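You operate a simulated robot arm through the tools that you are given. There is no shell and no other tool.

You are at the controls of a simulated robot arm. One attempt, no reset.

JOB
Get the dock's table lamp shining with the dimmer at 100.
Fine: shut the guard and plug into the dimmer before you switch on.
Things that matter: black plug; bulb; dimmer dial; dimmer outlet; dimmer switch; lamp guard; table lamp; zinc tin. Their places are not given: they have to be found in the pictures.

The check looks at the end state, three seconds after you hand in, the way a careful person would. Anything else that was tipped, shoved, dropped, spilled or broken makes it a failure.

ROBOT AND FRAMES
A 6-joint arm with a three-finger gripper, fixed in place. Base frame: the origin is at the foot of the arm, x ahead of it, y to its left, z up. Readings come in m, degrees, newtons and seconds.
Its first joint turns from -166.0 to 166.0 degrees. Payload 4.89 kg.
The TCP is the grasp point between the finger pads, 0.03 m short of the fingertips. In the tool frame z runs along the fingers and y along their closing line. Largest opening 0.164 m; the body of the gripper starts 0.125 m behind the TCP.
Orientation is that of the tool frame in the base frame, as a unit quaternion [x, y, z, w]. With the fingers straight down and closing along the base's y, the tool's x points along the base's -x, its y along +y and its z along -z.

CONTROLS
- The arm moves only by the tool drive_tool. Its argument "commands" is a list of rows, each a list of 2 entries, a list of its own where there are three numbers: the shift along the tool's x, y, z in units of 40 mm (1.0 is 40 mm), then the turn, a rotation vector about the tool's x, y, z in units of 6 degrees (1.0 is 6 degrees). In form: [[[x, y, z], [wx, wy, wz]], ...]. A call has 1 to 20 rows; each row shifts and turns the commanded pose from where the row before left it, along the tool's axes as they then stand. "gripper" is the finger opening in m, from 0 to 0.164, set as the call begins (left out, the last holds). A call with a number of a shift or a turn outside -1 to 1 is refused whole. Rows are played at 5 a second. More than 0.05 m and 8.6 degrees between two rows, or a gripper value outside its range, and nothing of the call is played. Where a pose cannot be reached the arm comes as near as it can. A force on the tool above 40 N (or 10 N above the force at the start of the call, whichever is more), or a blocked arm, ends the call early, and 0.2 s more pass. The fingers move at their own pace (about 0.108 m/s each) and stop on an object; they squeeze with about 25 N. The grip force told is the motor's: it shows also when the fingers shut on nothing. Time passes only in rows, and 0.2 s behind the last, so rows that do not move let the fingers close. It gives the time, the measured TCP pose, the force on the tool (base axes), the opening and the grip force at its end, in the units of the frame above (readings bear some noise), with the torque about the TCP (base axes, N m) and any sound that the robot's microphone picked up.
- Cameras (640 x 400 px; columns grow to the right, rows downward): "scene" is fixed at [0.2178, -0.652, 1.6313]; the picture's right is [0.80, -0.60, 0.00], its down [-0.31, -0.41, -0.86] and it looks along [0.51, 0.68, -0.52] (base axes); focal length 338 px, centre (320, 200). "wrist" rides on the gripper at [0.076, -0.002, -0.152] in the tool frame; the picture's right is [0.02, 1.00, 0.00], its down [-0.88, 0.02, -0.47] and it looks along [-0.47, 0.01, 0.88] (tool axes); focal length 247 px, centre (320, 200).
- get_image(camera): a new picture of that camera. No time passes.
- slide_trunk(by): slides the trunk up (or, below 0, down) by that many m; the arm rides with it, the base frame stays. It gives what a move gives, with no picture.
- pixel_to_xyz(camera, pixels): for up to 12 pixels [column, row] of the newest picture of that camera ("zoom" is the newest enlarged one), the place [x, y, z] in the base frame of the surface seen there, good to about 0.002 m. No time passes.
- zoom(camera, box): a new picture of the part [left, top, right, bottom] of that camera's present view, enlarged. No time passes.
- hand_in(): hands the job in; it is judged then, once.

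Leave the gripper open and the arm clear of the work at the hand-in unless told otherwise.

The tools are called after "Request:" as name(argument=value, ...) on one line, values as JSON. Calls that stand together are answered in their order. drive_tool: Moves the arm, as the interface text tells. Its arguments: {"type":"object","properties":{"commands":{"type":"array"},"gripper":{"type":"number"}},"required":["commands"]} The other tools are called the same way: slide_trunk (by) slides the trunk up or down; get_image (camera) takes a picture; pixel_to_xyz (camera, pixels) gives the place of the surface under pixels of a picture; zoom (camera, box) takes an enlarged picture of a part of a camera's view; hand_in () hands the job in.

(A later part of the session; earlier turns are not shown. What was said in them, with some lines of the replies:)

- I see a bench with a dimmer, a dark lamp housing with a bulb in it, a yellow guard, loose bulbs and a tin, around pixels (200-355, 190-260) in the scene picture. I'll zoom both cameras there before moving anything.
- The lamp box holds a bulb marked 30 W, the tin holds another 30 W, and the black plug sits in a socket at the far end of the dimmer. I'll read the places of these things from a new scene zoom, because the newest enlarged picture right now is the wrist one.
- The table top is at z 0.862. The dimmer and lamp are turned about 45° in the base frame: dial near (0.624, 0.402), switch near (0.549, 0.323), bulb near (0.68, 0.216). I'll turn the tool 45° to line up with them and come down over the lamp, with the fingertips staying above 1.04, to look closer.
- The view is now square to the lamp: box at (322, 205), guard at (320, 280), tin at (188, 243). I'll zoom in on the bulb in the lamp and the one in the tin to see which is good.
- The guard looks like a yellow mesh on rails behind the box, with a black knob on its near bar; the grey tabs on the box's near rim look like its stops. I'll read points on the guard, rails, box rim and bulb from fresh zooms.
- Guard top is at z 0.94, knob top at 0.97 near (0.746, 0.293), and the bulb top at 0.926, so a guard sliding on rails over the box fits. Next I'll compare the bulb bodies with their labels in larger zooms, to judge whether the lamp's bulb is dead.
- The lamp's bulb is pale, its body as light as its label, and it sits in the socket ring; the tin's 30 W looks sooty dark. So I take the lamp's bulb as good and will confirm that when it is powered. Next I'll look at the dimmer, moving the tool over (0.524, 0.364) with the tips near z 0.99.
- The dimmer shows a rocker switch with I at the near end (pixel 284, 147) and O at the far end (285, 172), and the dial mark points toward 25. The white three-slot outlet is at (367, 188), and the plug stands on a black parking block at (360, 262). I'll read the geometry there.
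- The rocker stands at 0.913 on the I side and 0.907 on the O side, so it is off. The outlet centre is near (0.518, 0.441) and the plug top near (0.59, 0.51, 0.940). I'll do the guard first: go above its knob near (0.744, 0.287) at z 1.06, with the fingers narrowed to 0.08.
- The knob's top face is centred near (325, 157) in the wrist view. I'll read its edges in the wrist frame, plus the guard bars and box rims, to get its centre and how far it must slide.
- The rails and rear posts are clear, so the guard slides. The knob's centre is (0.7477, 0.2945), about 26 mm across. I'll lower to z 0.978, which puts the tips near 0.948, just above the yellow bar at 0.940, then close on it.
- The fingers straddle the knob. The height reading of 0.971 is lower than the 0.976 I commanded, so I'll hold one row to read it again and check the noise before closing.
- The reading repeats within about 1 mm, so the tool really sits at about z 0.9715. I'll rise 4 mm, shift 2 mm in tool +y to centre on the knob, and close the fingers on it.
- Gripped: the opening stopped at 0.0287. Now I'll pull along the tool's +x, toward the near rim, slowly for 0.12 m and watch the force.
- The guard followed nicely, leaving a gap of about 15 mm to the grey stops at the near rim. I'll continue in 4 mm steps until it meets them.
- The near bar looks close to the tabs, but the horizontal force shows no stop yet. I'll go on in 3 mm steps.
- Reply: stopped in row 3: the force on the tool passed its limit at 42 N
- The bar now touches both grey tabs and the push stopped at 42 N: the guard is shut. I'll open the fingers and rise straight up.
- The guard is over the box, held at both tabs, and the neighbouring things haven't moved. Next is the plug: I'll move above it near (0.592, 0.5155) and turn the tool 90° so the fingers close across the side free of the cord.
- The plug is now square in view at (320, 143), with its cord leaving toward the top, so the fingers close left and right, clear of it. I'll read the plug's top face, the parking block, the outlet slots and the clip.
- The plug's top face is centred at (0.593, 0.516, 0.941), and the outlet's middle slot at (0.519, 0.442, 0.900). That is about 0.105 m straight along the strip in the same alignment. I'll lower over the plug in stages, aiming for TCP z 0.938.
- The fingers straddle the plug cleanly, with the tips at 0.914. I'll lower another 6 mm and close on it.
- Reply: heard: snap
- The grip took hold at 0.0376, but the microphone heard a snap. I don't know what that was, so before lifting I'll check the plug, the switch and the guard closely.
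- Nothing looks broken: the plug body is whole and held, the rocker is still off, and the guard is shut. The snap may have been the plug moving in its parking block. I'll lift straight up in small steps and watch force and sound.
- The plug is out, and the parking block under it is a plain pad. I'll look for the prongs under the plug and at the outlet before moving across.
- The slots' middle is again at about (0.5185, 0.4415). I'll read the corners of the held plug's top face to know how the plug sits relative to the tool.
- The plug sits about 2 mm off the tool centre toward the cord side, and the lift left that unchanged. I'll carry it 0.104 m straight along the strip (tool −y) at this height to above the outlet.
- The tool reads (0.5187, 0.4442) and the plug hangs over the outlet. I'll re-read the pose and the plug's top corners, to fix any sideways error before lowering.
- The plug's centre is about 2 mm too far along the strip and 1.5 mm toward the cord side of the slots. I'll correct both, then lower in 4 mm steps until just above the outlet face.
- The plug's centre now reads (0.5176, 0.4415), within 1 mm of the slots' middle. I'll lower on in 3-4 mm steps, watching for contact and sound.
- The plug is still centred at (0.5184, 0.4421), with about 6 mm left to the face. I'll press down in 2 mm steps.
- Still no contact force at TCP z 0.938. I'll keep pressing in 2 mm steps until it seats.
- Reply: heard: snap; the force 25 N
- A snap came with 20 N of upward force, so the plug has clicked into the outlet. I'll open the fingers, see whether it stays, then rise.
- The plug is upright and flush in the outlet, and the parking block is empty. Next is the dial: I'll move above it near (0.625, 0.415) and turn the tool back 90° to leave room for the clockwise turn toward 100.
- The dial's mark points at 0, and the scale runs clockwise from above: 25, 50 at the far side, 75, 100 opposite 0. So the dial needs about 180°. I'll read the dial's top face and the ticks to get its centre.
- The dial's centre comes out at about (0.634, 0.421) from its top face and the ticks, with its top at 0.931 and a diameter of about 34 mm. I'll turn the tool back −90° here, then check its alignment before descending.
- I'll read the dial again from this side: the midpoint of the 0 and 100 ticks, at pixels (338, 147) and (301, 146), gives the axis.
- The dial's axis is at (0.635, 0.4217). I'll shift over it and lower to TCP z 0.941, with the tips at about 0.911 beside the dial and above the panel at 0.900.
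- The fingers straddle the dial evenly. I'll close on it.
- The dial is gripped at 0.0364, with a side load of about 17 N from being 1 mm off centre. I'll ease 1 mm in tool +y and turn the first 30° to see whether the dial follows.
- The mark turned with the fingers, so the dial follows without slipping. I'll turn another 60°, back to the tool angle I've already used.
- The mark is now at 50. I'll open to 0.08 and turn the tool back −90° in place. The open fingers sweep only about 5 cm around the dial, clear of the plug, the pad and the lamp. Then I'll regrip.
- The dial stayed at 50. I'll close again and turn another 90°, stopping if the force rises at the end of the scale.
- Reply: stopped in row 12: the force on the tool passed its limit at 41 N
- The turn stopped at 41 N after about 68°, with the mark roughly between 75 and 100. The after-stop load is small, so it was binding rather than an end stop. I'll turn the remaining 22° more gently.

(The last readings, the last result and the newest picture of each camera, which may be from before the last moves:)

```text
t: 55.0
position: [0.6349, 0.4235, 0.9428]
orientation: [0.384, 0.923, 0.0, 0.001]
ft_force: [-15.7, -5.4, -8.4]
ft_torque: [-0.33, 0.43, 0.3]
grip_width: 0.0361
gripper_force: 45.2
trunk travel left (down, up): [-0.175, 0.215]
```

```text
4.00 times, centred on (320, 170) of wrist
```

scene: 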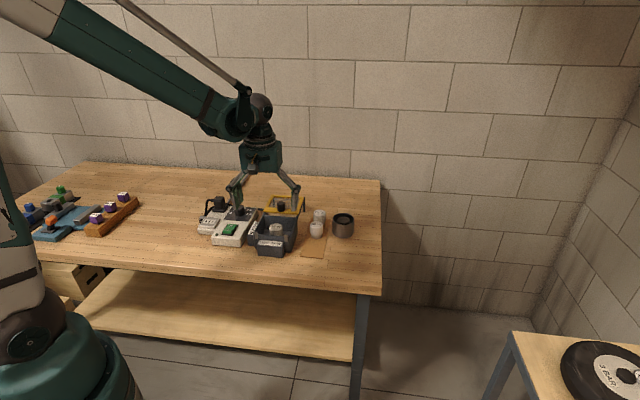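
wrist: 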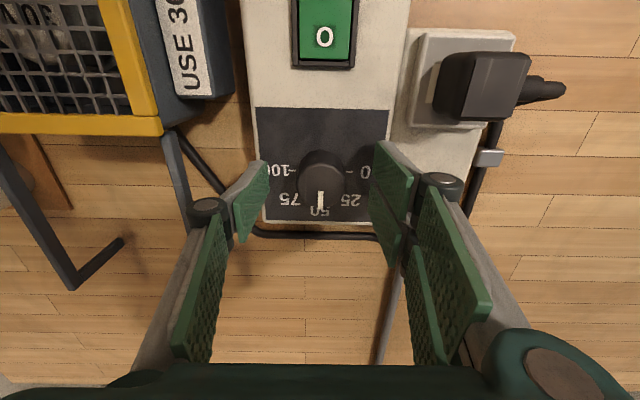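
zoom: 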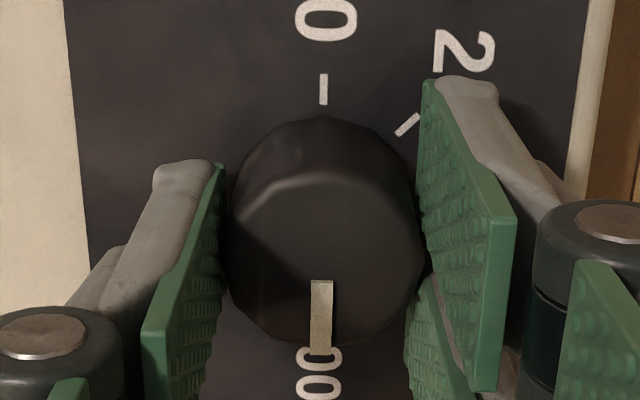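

The mark now points at 100, and a twist of 0.3 N m suggests the end stop. I'll open, rise, and check the mark from above.

Request:
drive_tool(commands=[[[0, 0, 0], [0, 0, 0]], [[0, 0, 0], [0, 0, 0]]], gripper=0.08)

Request:
drive_tool(commands=[[[0, 0, -0.5], [0, 0, 0]], [[0, 0, -1], [0, 0, 0]], [[0, 0, -1], [0, 0, 0]], [[0, 0, -0.5], [0, 0, 0]], [[0, 0, 0], [0, 0, 0]]])

Request:
get_image(camera="wrist")

Request:
zoom(camera="wrist", box=[280, 90, 380, 190])

Request:
zoom(camera="scene", box=[190, 180, 330, 265])

```text
t: 55.6
position: [0.6354, 0.4225, 0.9427]
orientation: [0.385, 0.923, 0.002, 0.002]
ft_force: [0.2, 0.8, 0.5]
ft_torque: [0.0, 0.03, 0.06]
grip_width: 0.0798
gripper_force: 0.1
trunk travel left (down, up): [-0.175, 0.215]
```

```text
t: 56.8
position: [0.6357, 0.4232, 1.0625]
orientation: [0.385, 0.923, 0.002, 0.001]
ft_force: [-0.8, -0.1, 0.9]
ft_torque: [0.06, -0.04, 0.0]
grip_width: 0.0801
gripper_force: 0.0
trunk travel left (down, up): [-0.175, 0.215]
```

```text
taken
```

wrist: 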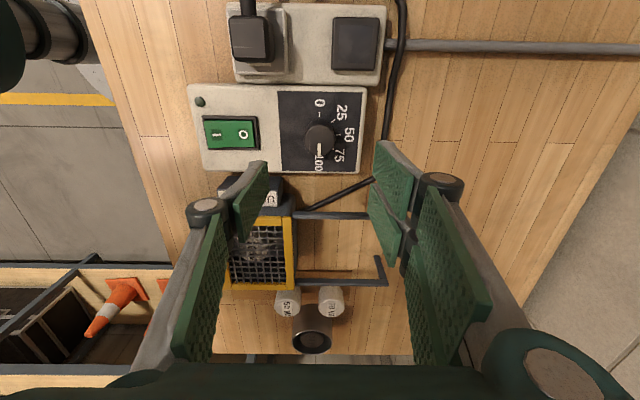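

```text
4.00 times, centred on (330, 140) of wrist
```

zoom: 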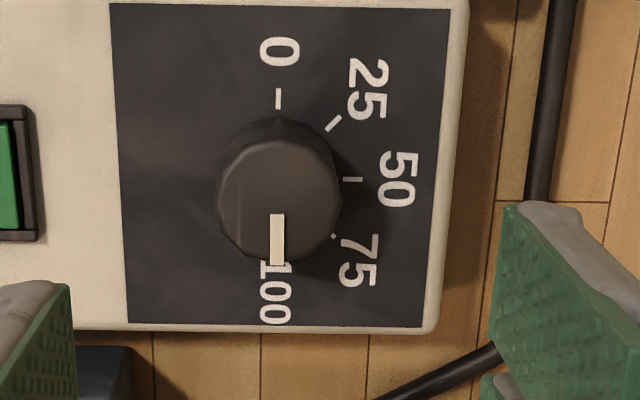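

```text
4.57 times, centred on (260, 222) of scene
```

zoom: 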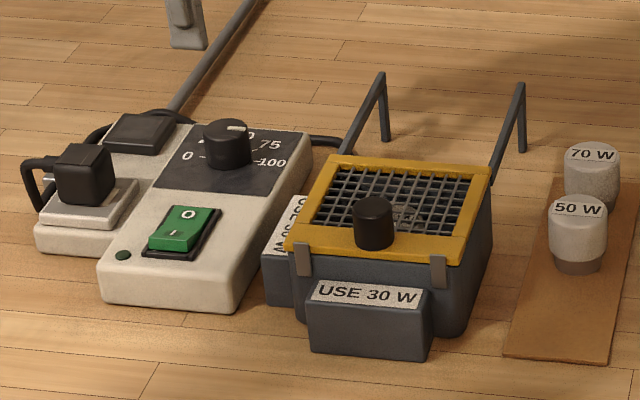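

The mark sits on 100, the guard is shut, and the plug is in. Now the switch: I'll measure the rocker's I end, at about (217, 134) in this view, so I can press it with closed fingers.

Request:
pixel_to_xyz(camera="wrist", pixels=[[217, 134], [243, 134], [207, 134], [252, 134], [213, 124], [213, 146], [220, 120], [222, 147], [230, 134], [258, 134], [202, 134], [230, 117]])

Request:
zoom(camera="wrist", box=[185, 90, 275, 170])

```text
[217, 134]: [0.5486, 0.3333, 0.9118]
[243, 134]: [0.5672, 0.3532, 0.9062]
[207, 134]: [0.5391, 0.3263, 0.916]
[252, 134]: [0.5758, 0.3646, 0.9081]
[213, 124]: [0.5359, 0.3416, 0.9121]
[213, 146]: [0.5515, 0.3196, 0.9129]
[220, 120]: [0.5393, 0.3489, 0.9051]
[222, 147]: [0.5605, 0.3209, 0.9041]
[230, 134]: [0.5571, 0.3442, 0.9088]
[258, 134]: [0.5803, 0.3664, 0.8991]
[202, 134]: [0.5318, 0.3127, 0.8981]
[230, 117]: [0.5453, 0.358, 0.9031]
```

```text
5.00 times, centred on (230, 130) of wrist
```

zoom: 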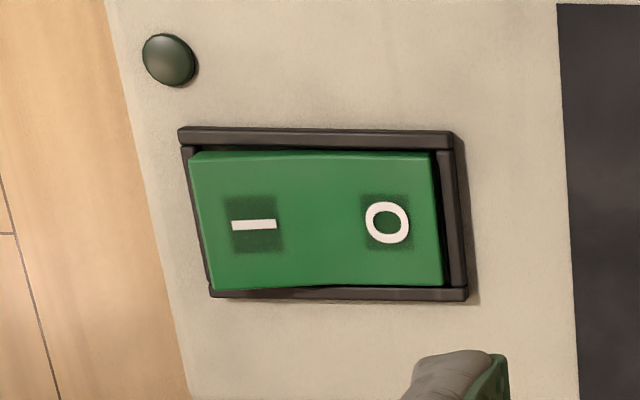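

The rocker's I end is centred at about (0.545, 0.333), top near 0.914, and runs 27 mm across. I'll shut the fingers and hover the tips over it at about 0.935.

Request:
drive_tool(commands=[[[0, -0.8, 0], [0, 0, 0]], [[0, -0.8, 0], [0, 0, 0]], [[0, -0.8, 0], [0, 0, 0]], [[0, -0.8, 0], [0, 0, 0]], [[0, 0, 0.8], [0, 0, 0]], [[0, 0, 0.8], [0, 0, 0]], [[0, 0, 0.8], [0, 0, 0]], [[0, 0, 0], [0, 0, 0]]], gripper=0.0)

Request:
get_image(camera="wrist")

Request:
zoom(camera="scene", box=[195, 185, 275, 250])

```text
t: 58.6
position: [0.5453, 0.332, 0.9653]
orientation: [0.384, 0.923, 0.001, 0.0]
ft_force: [1.7, -0.9, 0.0]
ft_torque: [-0.05, 0.07, -0.02]
grip_width: 0.0002
gripper_force: 24.7
trunk travel left (down, up): [-0.175, 0.215]
```

```text
taken
```

wrist: 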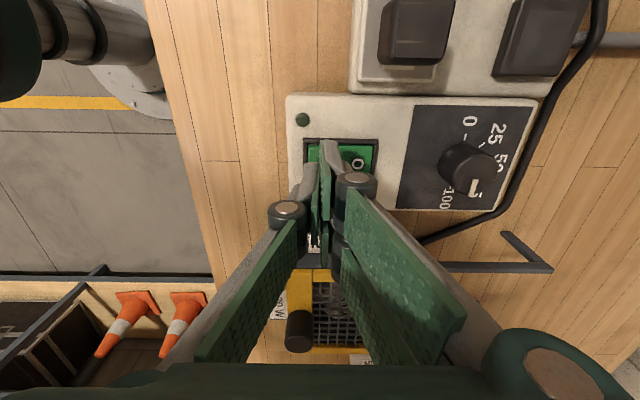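

```text
6.15 times, centred on (235, 218) of scene
```

zoom: 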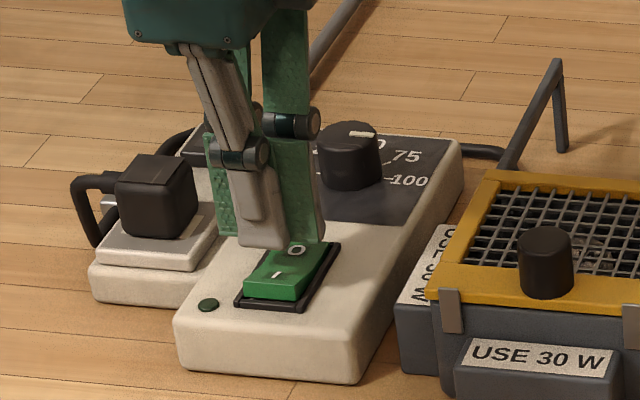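

The tips hover over the I end. I'll press down, with 4 mm steps to reach it and 2 mm steps after contact, listening for the click.

Request:
drive_tool(commands=[[[0, 0, 0.1], [0, 0, 0]], [[0, 0, 0.1], [0, 0, 0]], [[0, 0, 0.1], [0, 0, 0]], [[0, 0, 0.1], [0, 0, 0]], [[0, 0, 0.05], [0, 0, 0]], [[0, 0, 0.05], [0, 0, 0]], [[0, 0, 0.05], [0, 0, 0]], [[0, 0, 0], [0, 0, 0]]])

Request:
zoom(camera="scene", box=[195, 185, 315, 260])

```text
t: 60.4
position: [0.544, 0.3323, 0.9438]
orientation: [0.384, 0.923, 0.003, 0.001]
ft_force: [0.1, 0.3, 0.0]
ft_torque: [0.01, -0.01, 0.06]
grip_width: 0.0
gripper_force: 25.4
trunk travel left (down, up): [-0.175, 0.215]
```

```text
5.33 times, centred on (255, 222) of scene
```

zoom: 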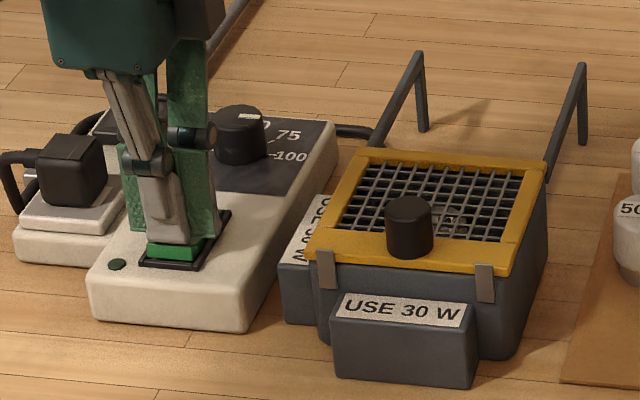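

Tips at about 0.914, just touching with no force yet. I'll press on in 2 mm steps.

Request:
drive_tool(commands=[[[0, 0, 0.05], [0, 0, 0]], [[0, 0, 0.05], [0, 0, 0]], [[0, 0, 0.05], [0, 0, 0]], [[0, 0, 0.05], [0, 0, 0]], [[0, 0, 0], [0, 0, 0]]])

Request:
zoom(camera="scene", box=[195, 185, 315, 260])

```text
t: 61.6
position: [0.5456, 0.3315, 0.9362]
orientation: [0.384, 0.924, 0.001, 0.0]
ft_force: [0.4, 4.0, 18.4]
ft_torque: [0.22, -0.09, 0.0]
grip_width: 0.0001
gripper_force: 25.2
trunk travel left (down, up): [-0.175, 0.215]
```

```text
5.33 times, centred on (255, 222) of scene
```

zoom: 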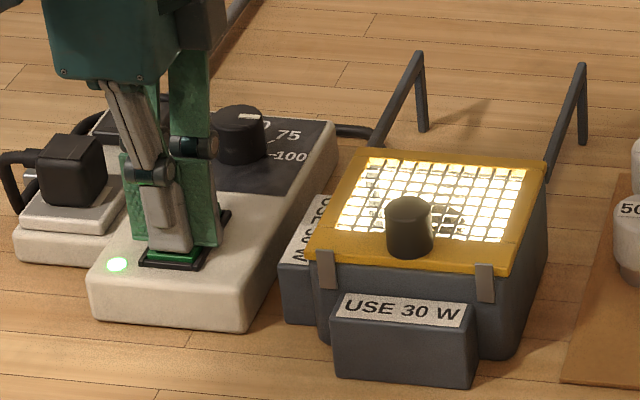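

The lamp shines through the guard and the dimmer's indicator is lit. I'll rise straight off the switch and check that it stays on.

Request:
drive_tool(commands=[[[0, 0, -0.2], [0, 0, 0]], [[0, 0, -0.6], [0, 0, 0]], [[0, 0, -1], [0, 0, 0]], [[0, 0, -1], [0, 0, 0]], [[0, 0, -1], [0, 0, 0]], [[0, 0, -1], [0, 0, 0]], [[0, 0, 0], [0, 0, 0]]])

Request:
get_image(camera="scene")

Request:
get_image(camera="wrist")

Request:
zoom(camera="scene", box=[195, 185, 365, 270])

```text
t: 63.2
position: [0.5435, 0.3292, 1.1263]
orientation: [0.384, 0.923, 0.002, 0.001]
ft_force: [0.2, -0.7, 0.5]
ft_torque: [0.03, -0.05, 0.02]
grip_width: 0.0001
gripper_force: 25.2
trunk travel left (down, up): [-0.175, 0.215]
```

```text
taken
```

scene: 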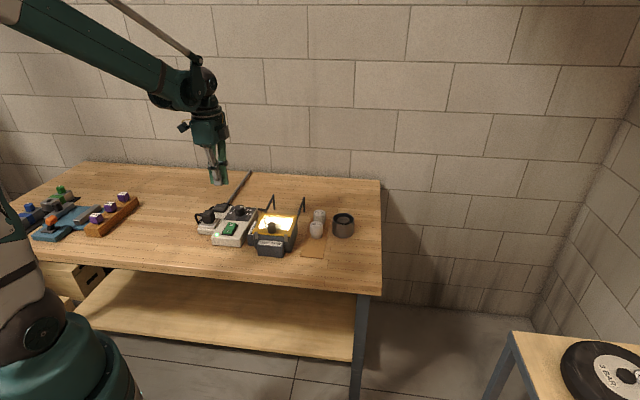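

```text
taken
```

wrist: 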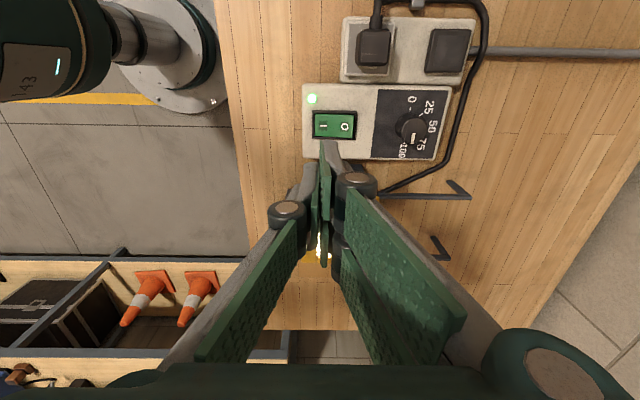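

```text
3.76 times, centred on (280, 228) of scene
```

zoom: 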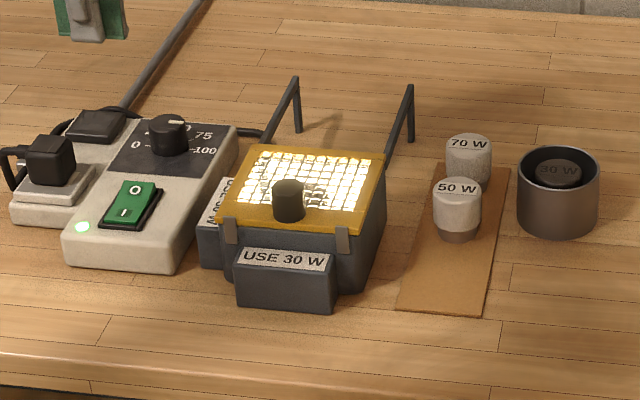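

The lamp stays lit, the guard is shut, and the other bulbs and the tin stand where they were. I'll open the gripper up here and check the dial mark once more, closely.

Request:
drive_tool(commands=[[[0, 0, -0.5], [0, 0, 0]], [[0, 0, -0.5], [0, 0, 0]], [[0, 0, 0], [0, 0, 0]], [[0, 0, 0], [0, 0, 0]]], gripper=0.12)

Request:
get_image(camera="wrist")

Request:
zoom(camera="wrist", box=[290, 20, 490, 180])

Request:
zoom(camera="scene", box=[195, 190, 265, 245])

```text
t: 64.2
position: [0.5451, 0.3328, 1.1669]
orientation: [0.384, 0.923, 0.002, 0.001]
ft_force: [0.0, -0.7, 0.3]
ft_torque: [0.0, -0.03, 0.03]
grip_width: 0.12
gripper_force: 0.0
trunk travel left (down, up): [-0.175, 0.215]
```

```text
taken
```

wrist: 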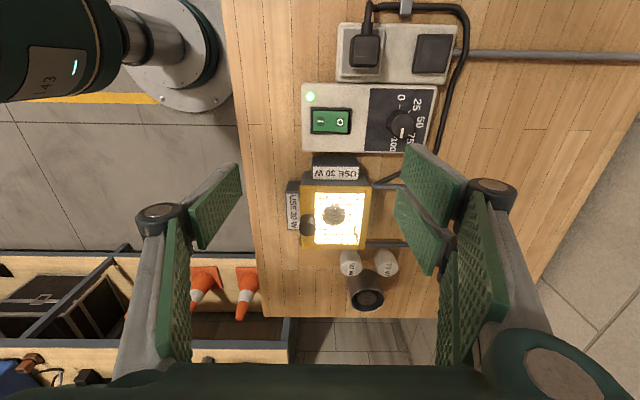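

```text
2.50 times, centred on (390, 100) of wrist
```

zoom: 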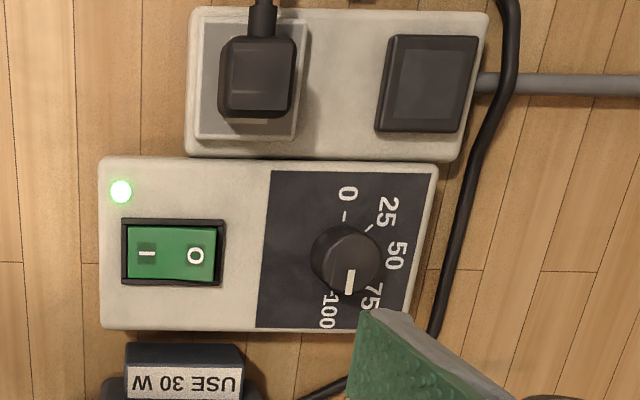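

```text
7.27 times, centred on (230, 218) of scene
```

zoom: 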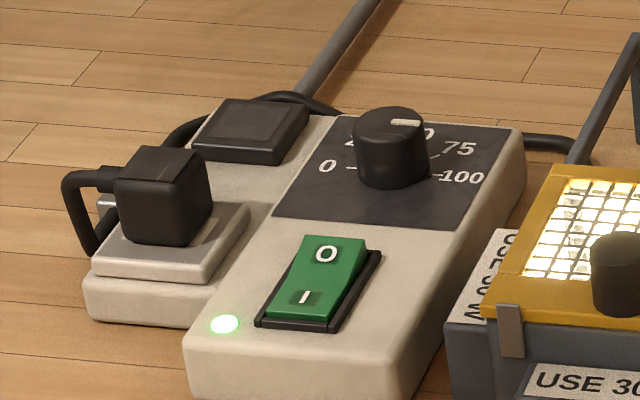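

The indicator is lit, the rocker is down on I, the mark lies on the 100 tick, and the plug is flush. I'll lift a little further so the arm is well clear, and take a last look.

Request:
drive_tool(commands=[[[0, 0, -0.8], [0, 0, 0]], [[0, 0, -0.8], [0, 0, 0]], [[0, 0, 0], [0, 0, 0]], [[0, 0, 0], [0, 0, 0]], [[0, 0, 0], [0, 0, 0]]])

Request:
zoom(camera="scene", box=[195, 185, 365, 270])

Request:
get_image(camera="scene")

```text
t: 65.4
position: [0.5417, 0.3312, 1.2343]
orientation: [0.384, 0.923, 0.001, 0.0]
ft_force: [0.4, -0.5, 0.5]
ft_torque: [0.0, 0.02, 0.03]
grip_width: 0.1201
gripper_force: 0.1
trunk travel left (down, up): [-0.175, 0.215]
```

```text
3.76 times, centred on (280, 228) of scene
```

zoom: 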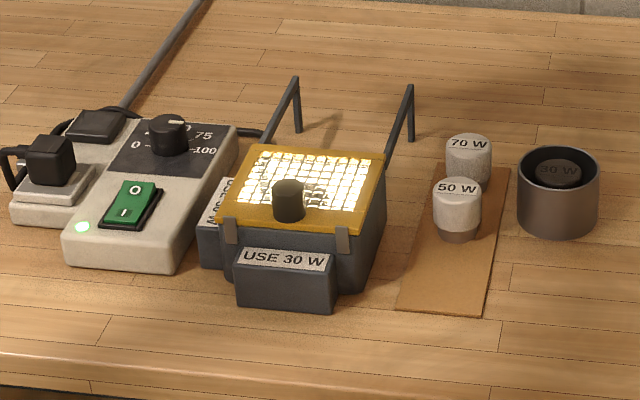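

```text
taken
```

scene: 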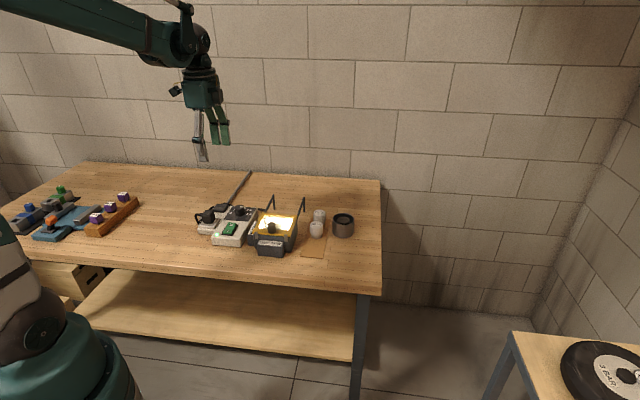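

The lamp shines steadily with a 30 W bulb behind the shut guard. The plug is in the dimmer outlet, the dial is at 100, and the switch was turned on last. The loose bulbs and the tin are untouched, the gripper is open and the arm is clear at z 1.23. I'm handing in now.

Request:
hand_in()

```text
The job is handed in.
```

The table lamp is on with the dimmer at 100, and I've handed the job in; I haven't been shown the check's verdict.

- **Guard:** I slid it over the lamp until it met both stops at the near rim.
- **Plug:** I moved the black plug from its parking block to the dimmer outlet, where it clicked in and sits flush.
- **Dial:** I turned it from 0 to 100 in two grips. One turn stopped early on the force limit, and I finished it more gently.
- **Switch:** I pressed it last, with the guard shut and the plug in. The lamp and the dimmer's indicator lit and stayed lit.
- **Bulb:** The 30 W bulb already in the lamp worked, so I left it. I didn't touch the 50 W and 70 W bulbs or the zinc tin with its 30 W bulb.

When I first gripped the plug on its parking block, the microphone picked up a snap. I saw no damage, and the same sound came again when the plug seated in the outlet.

I left the gripper open and the arm well above the bench.
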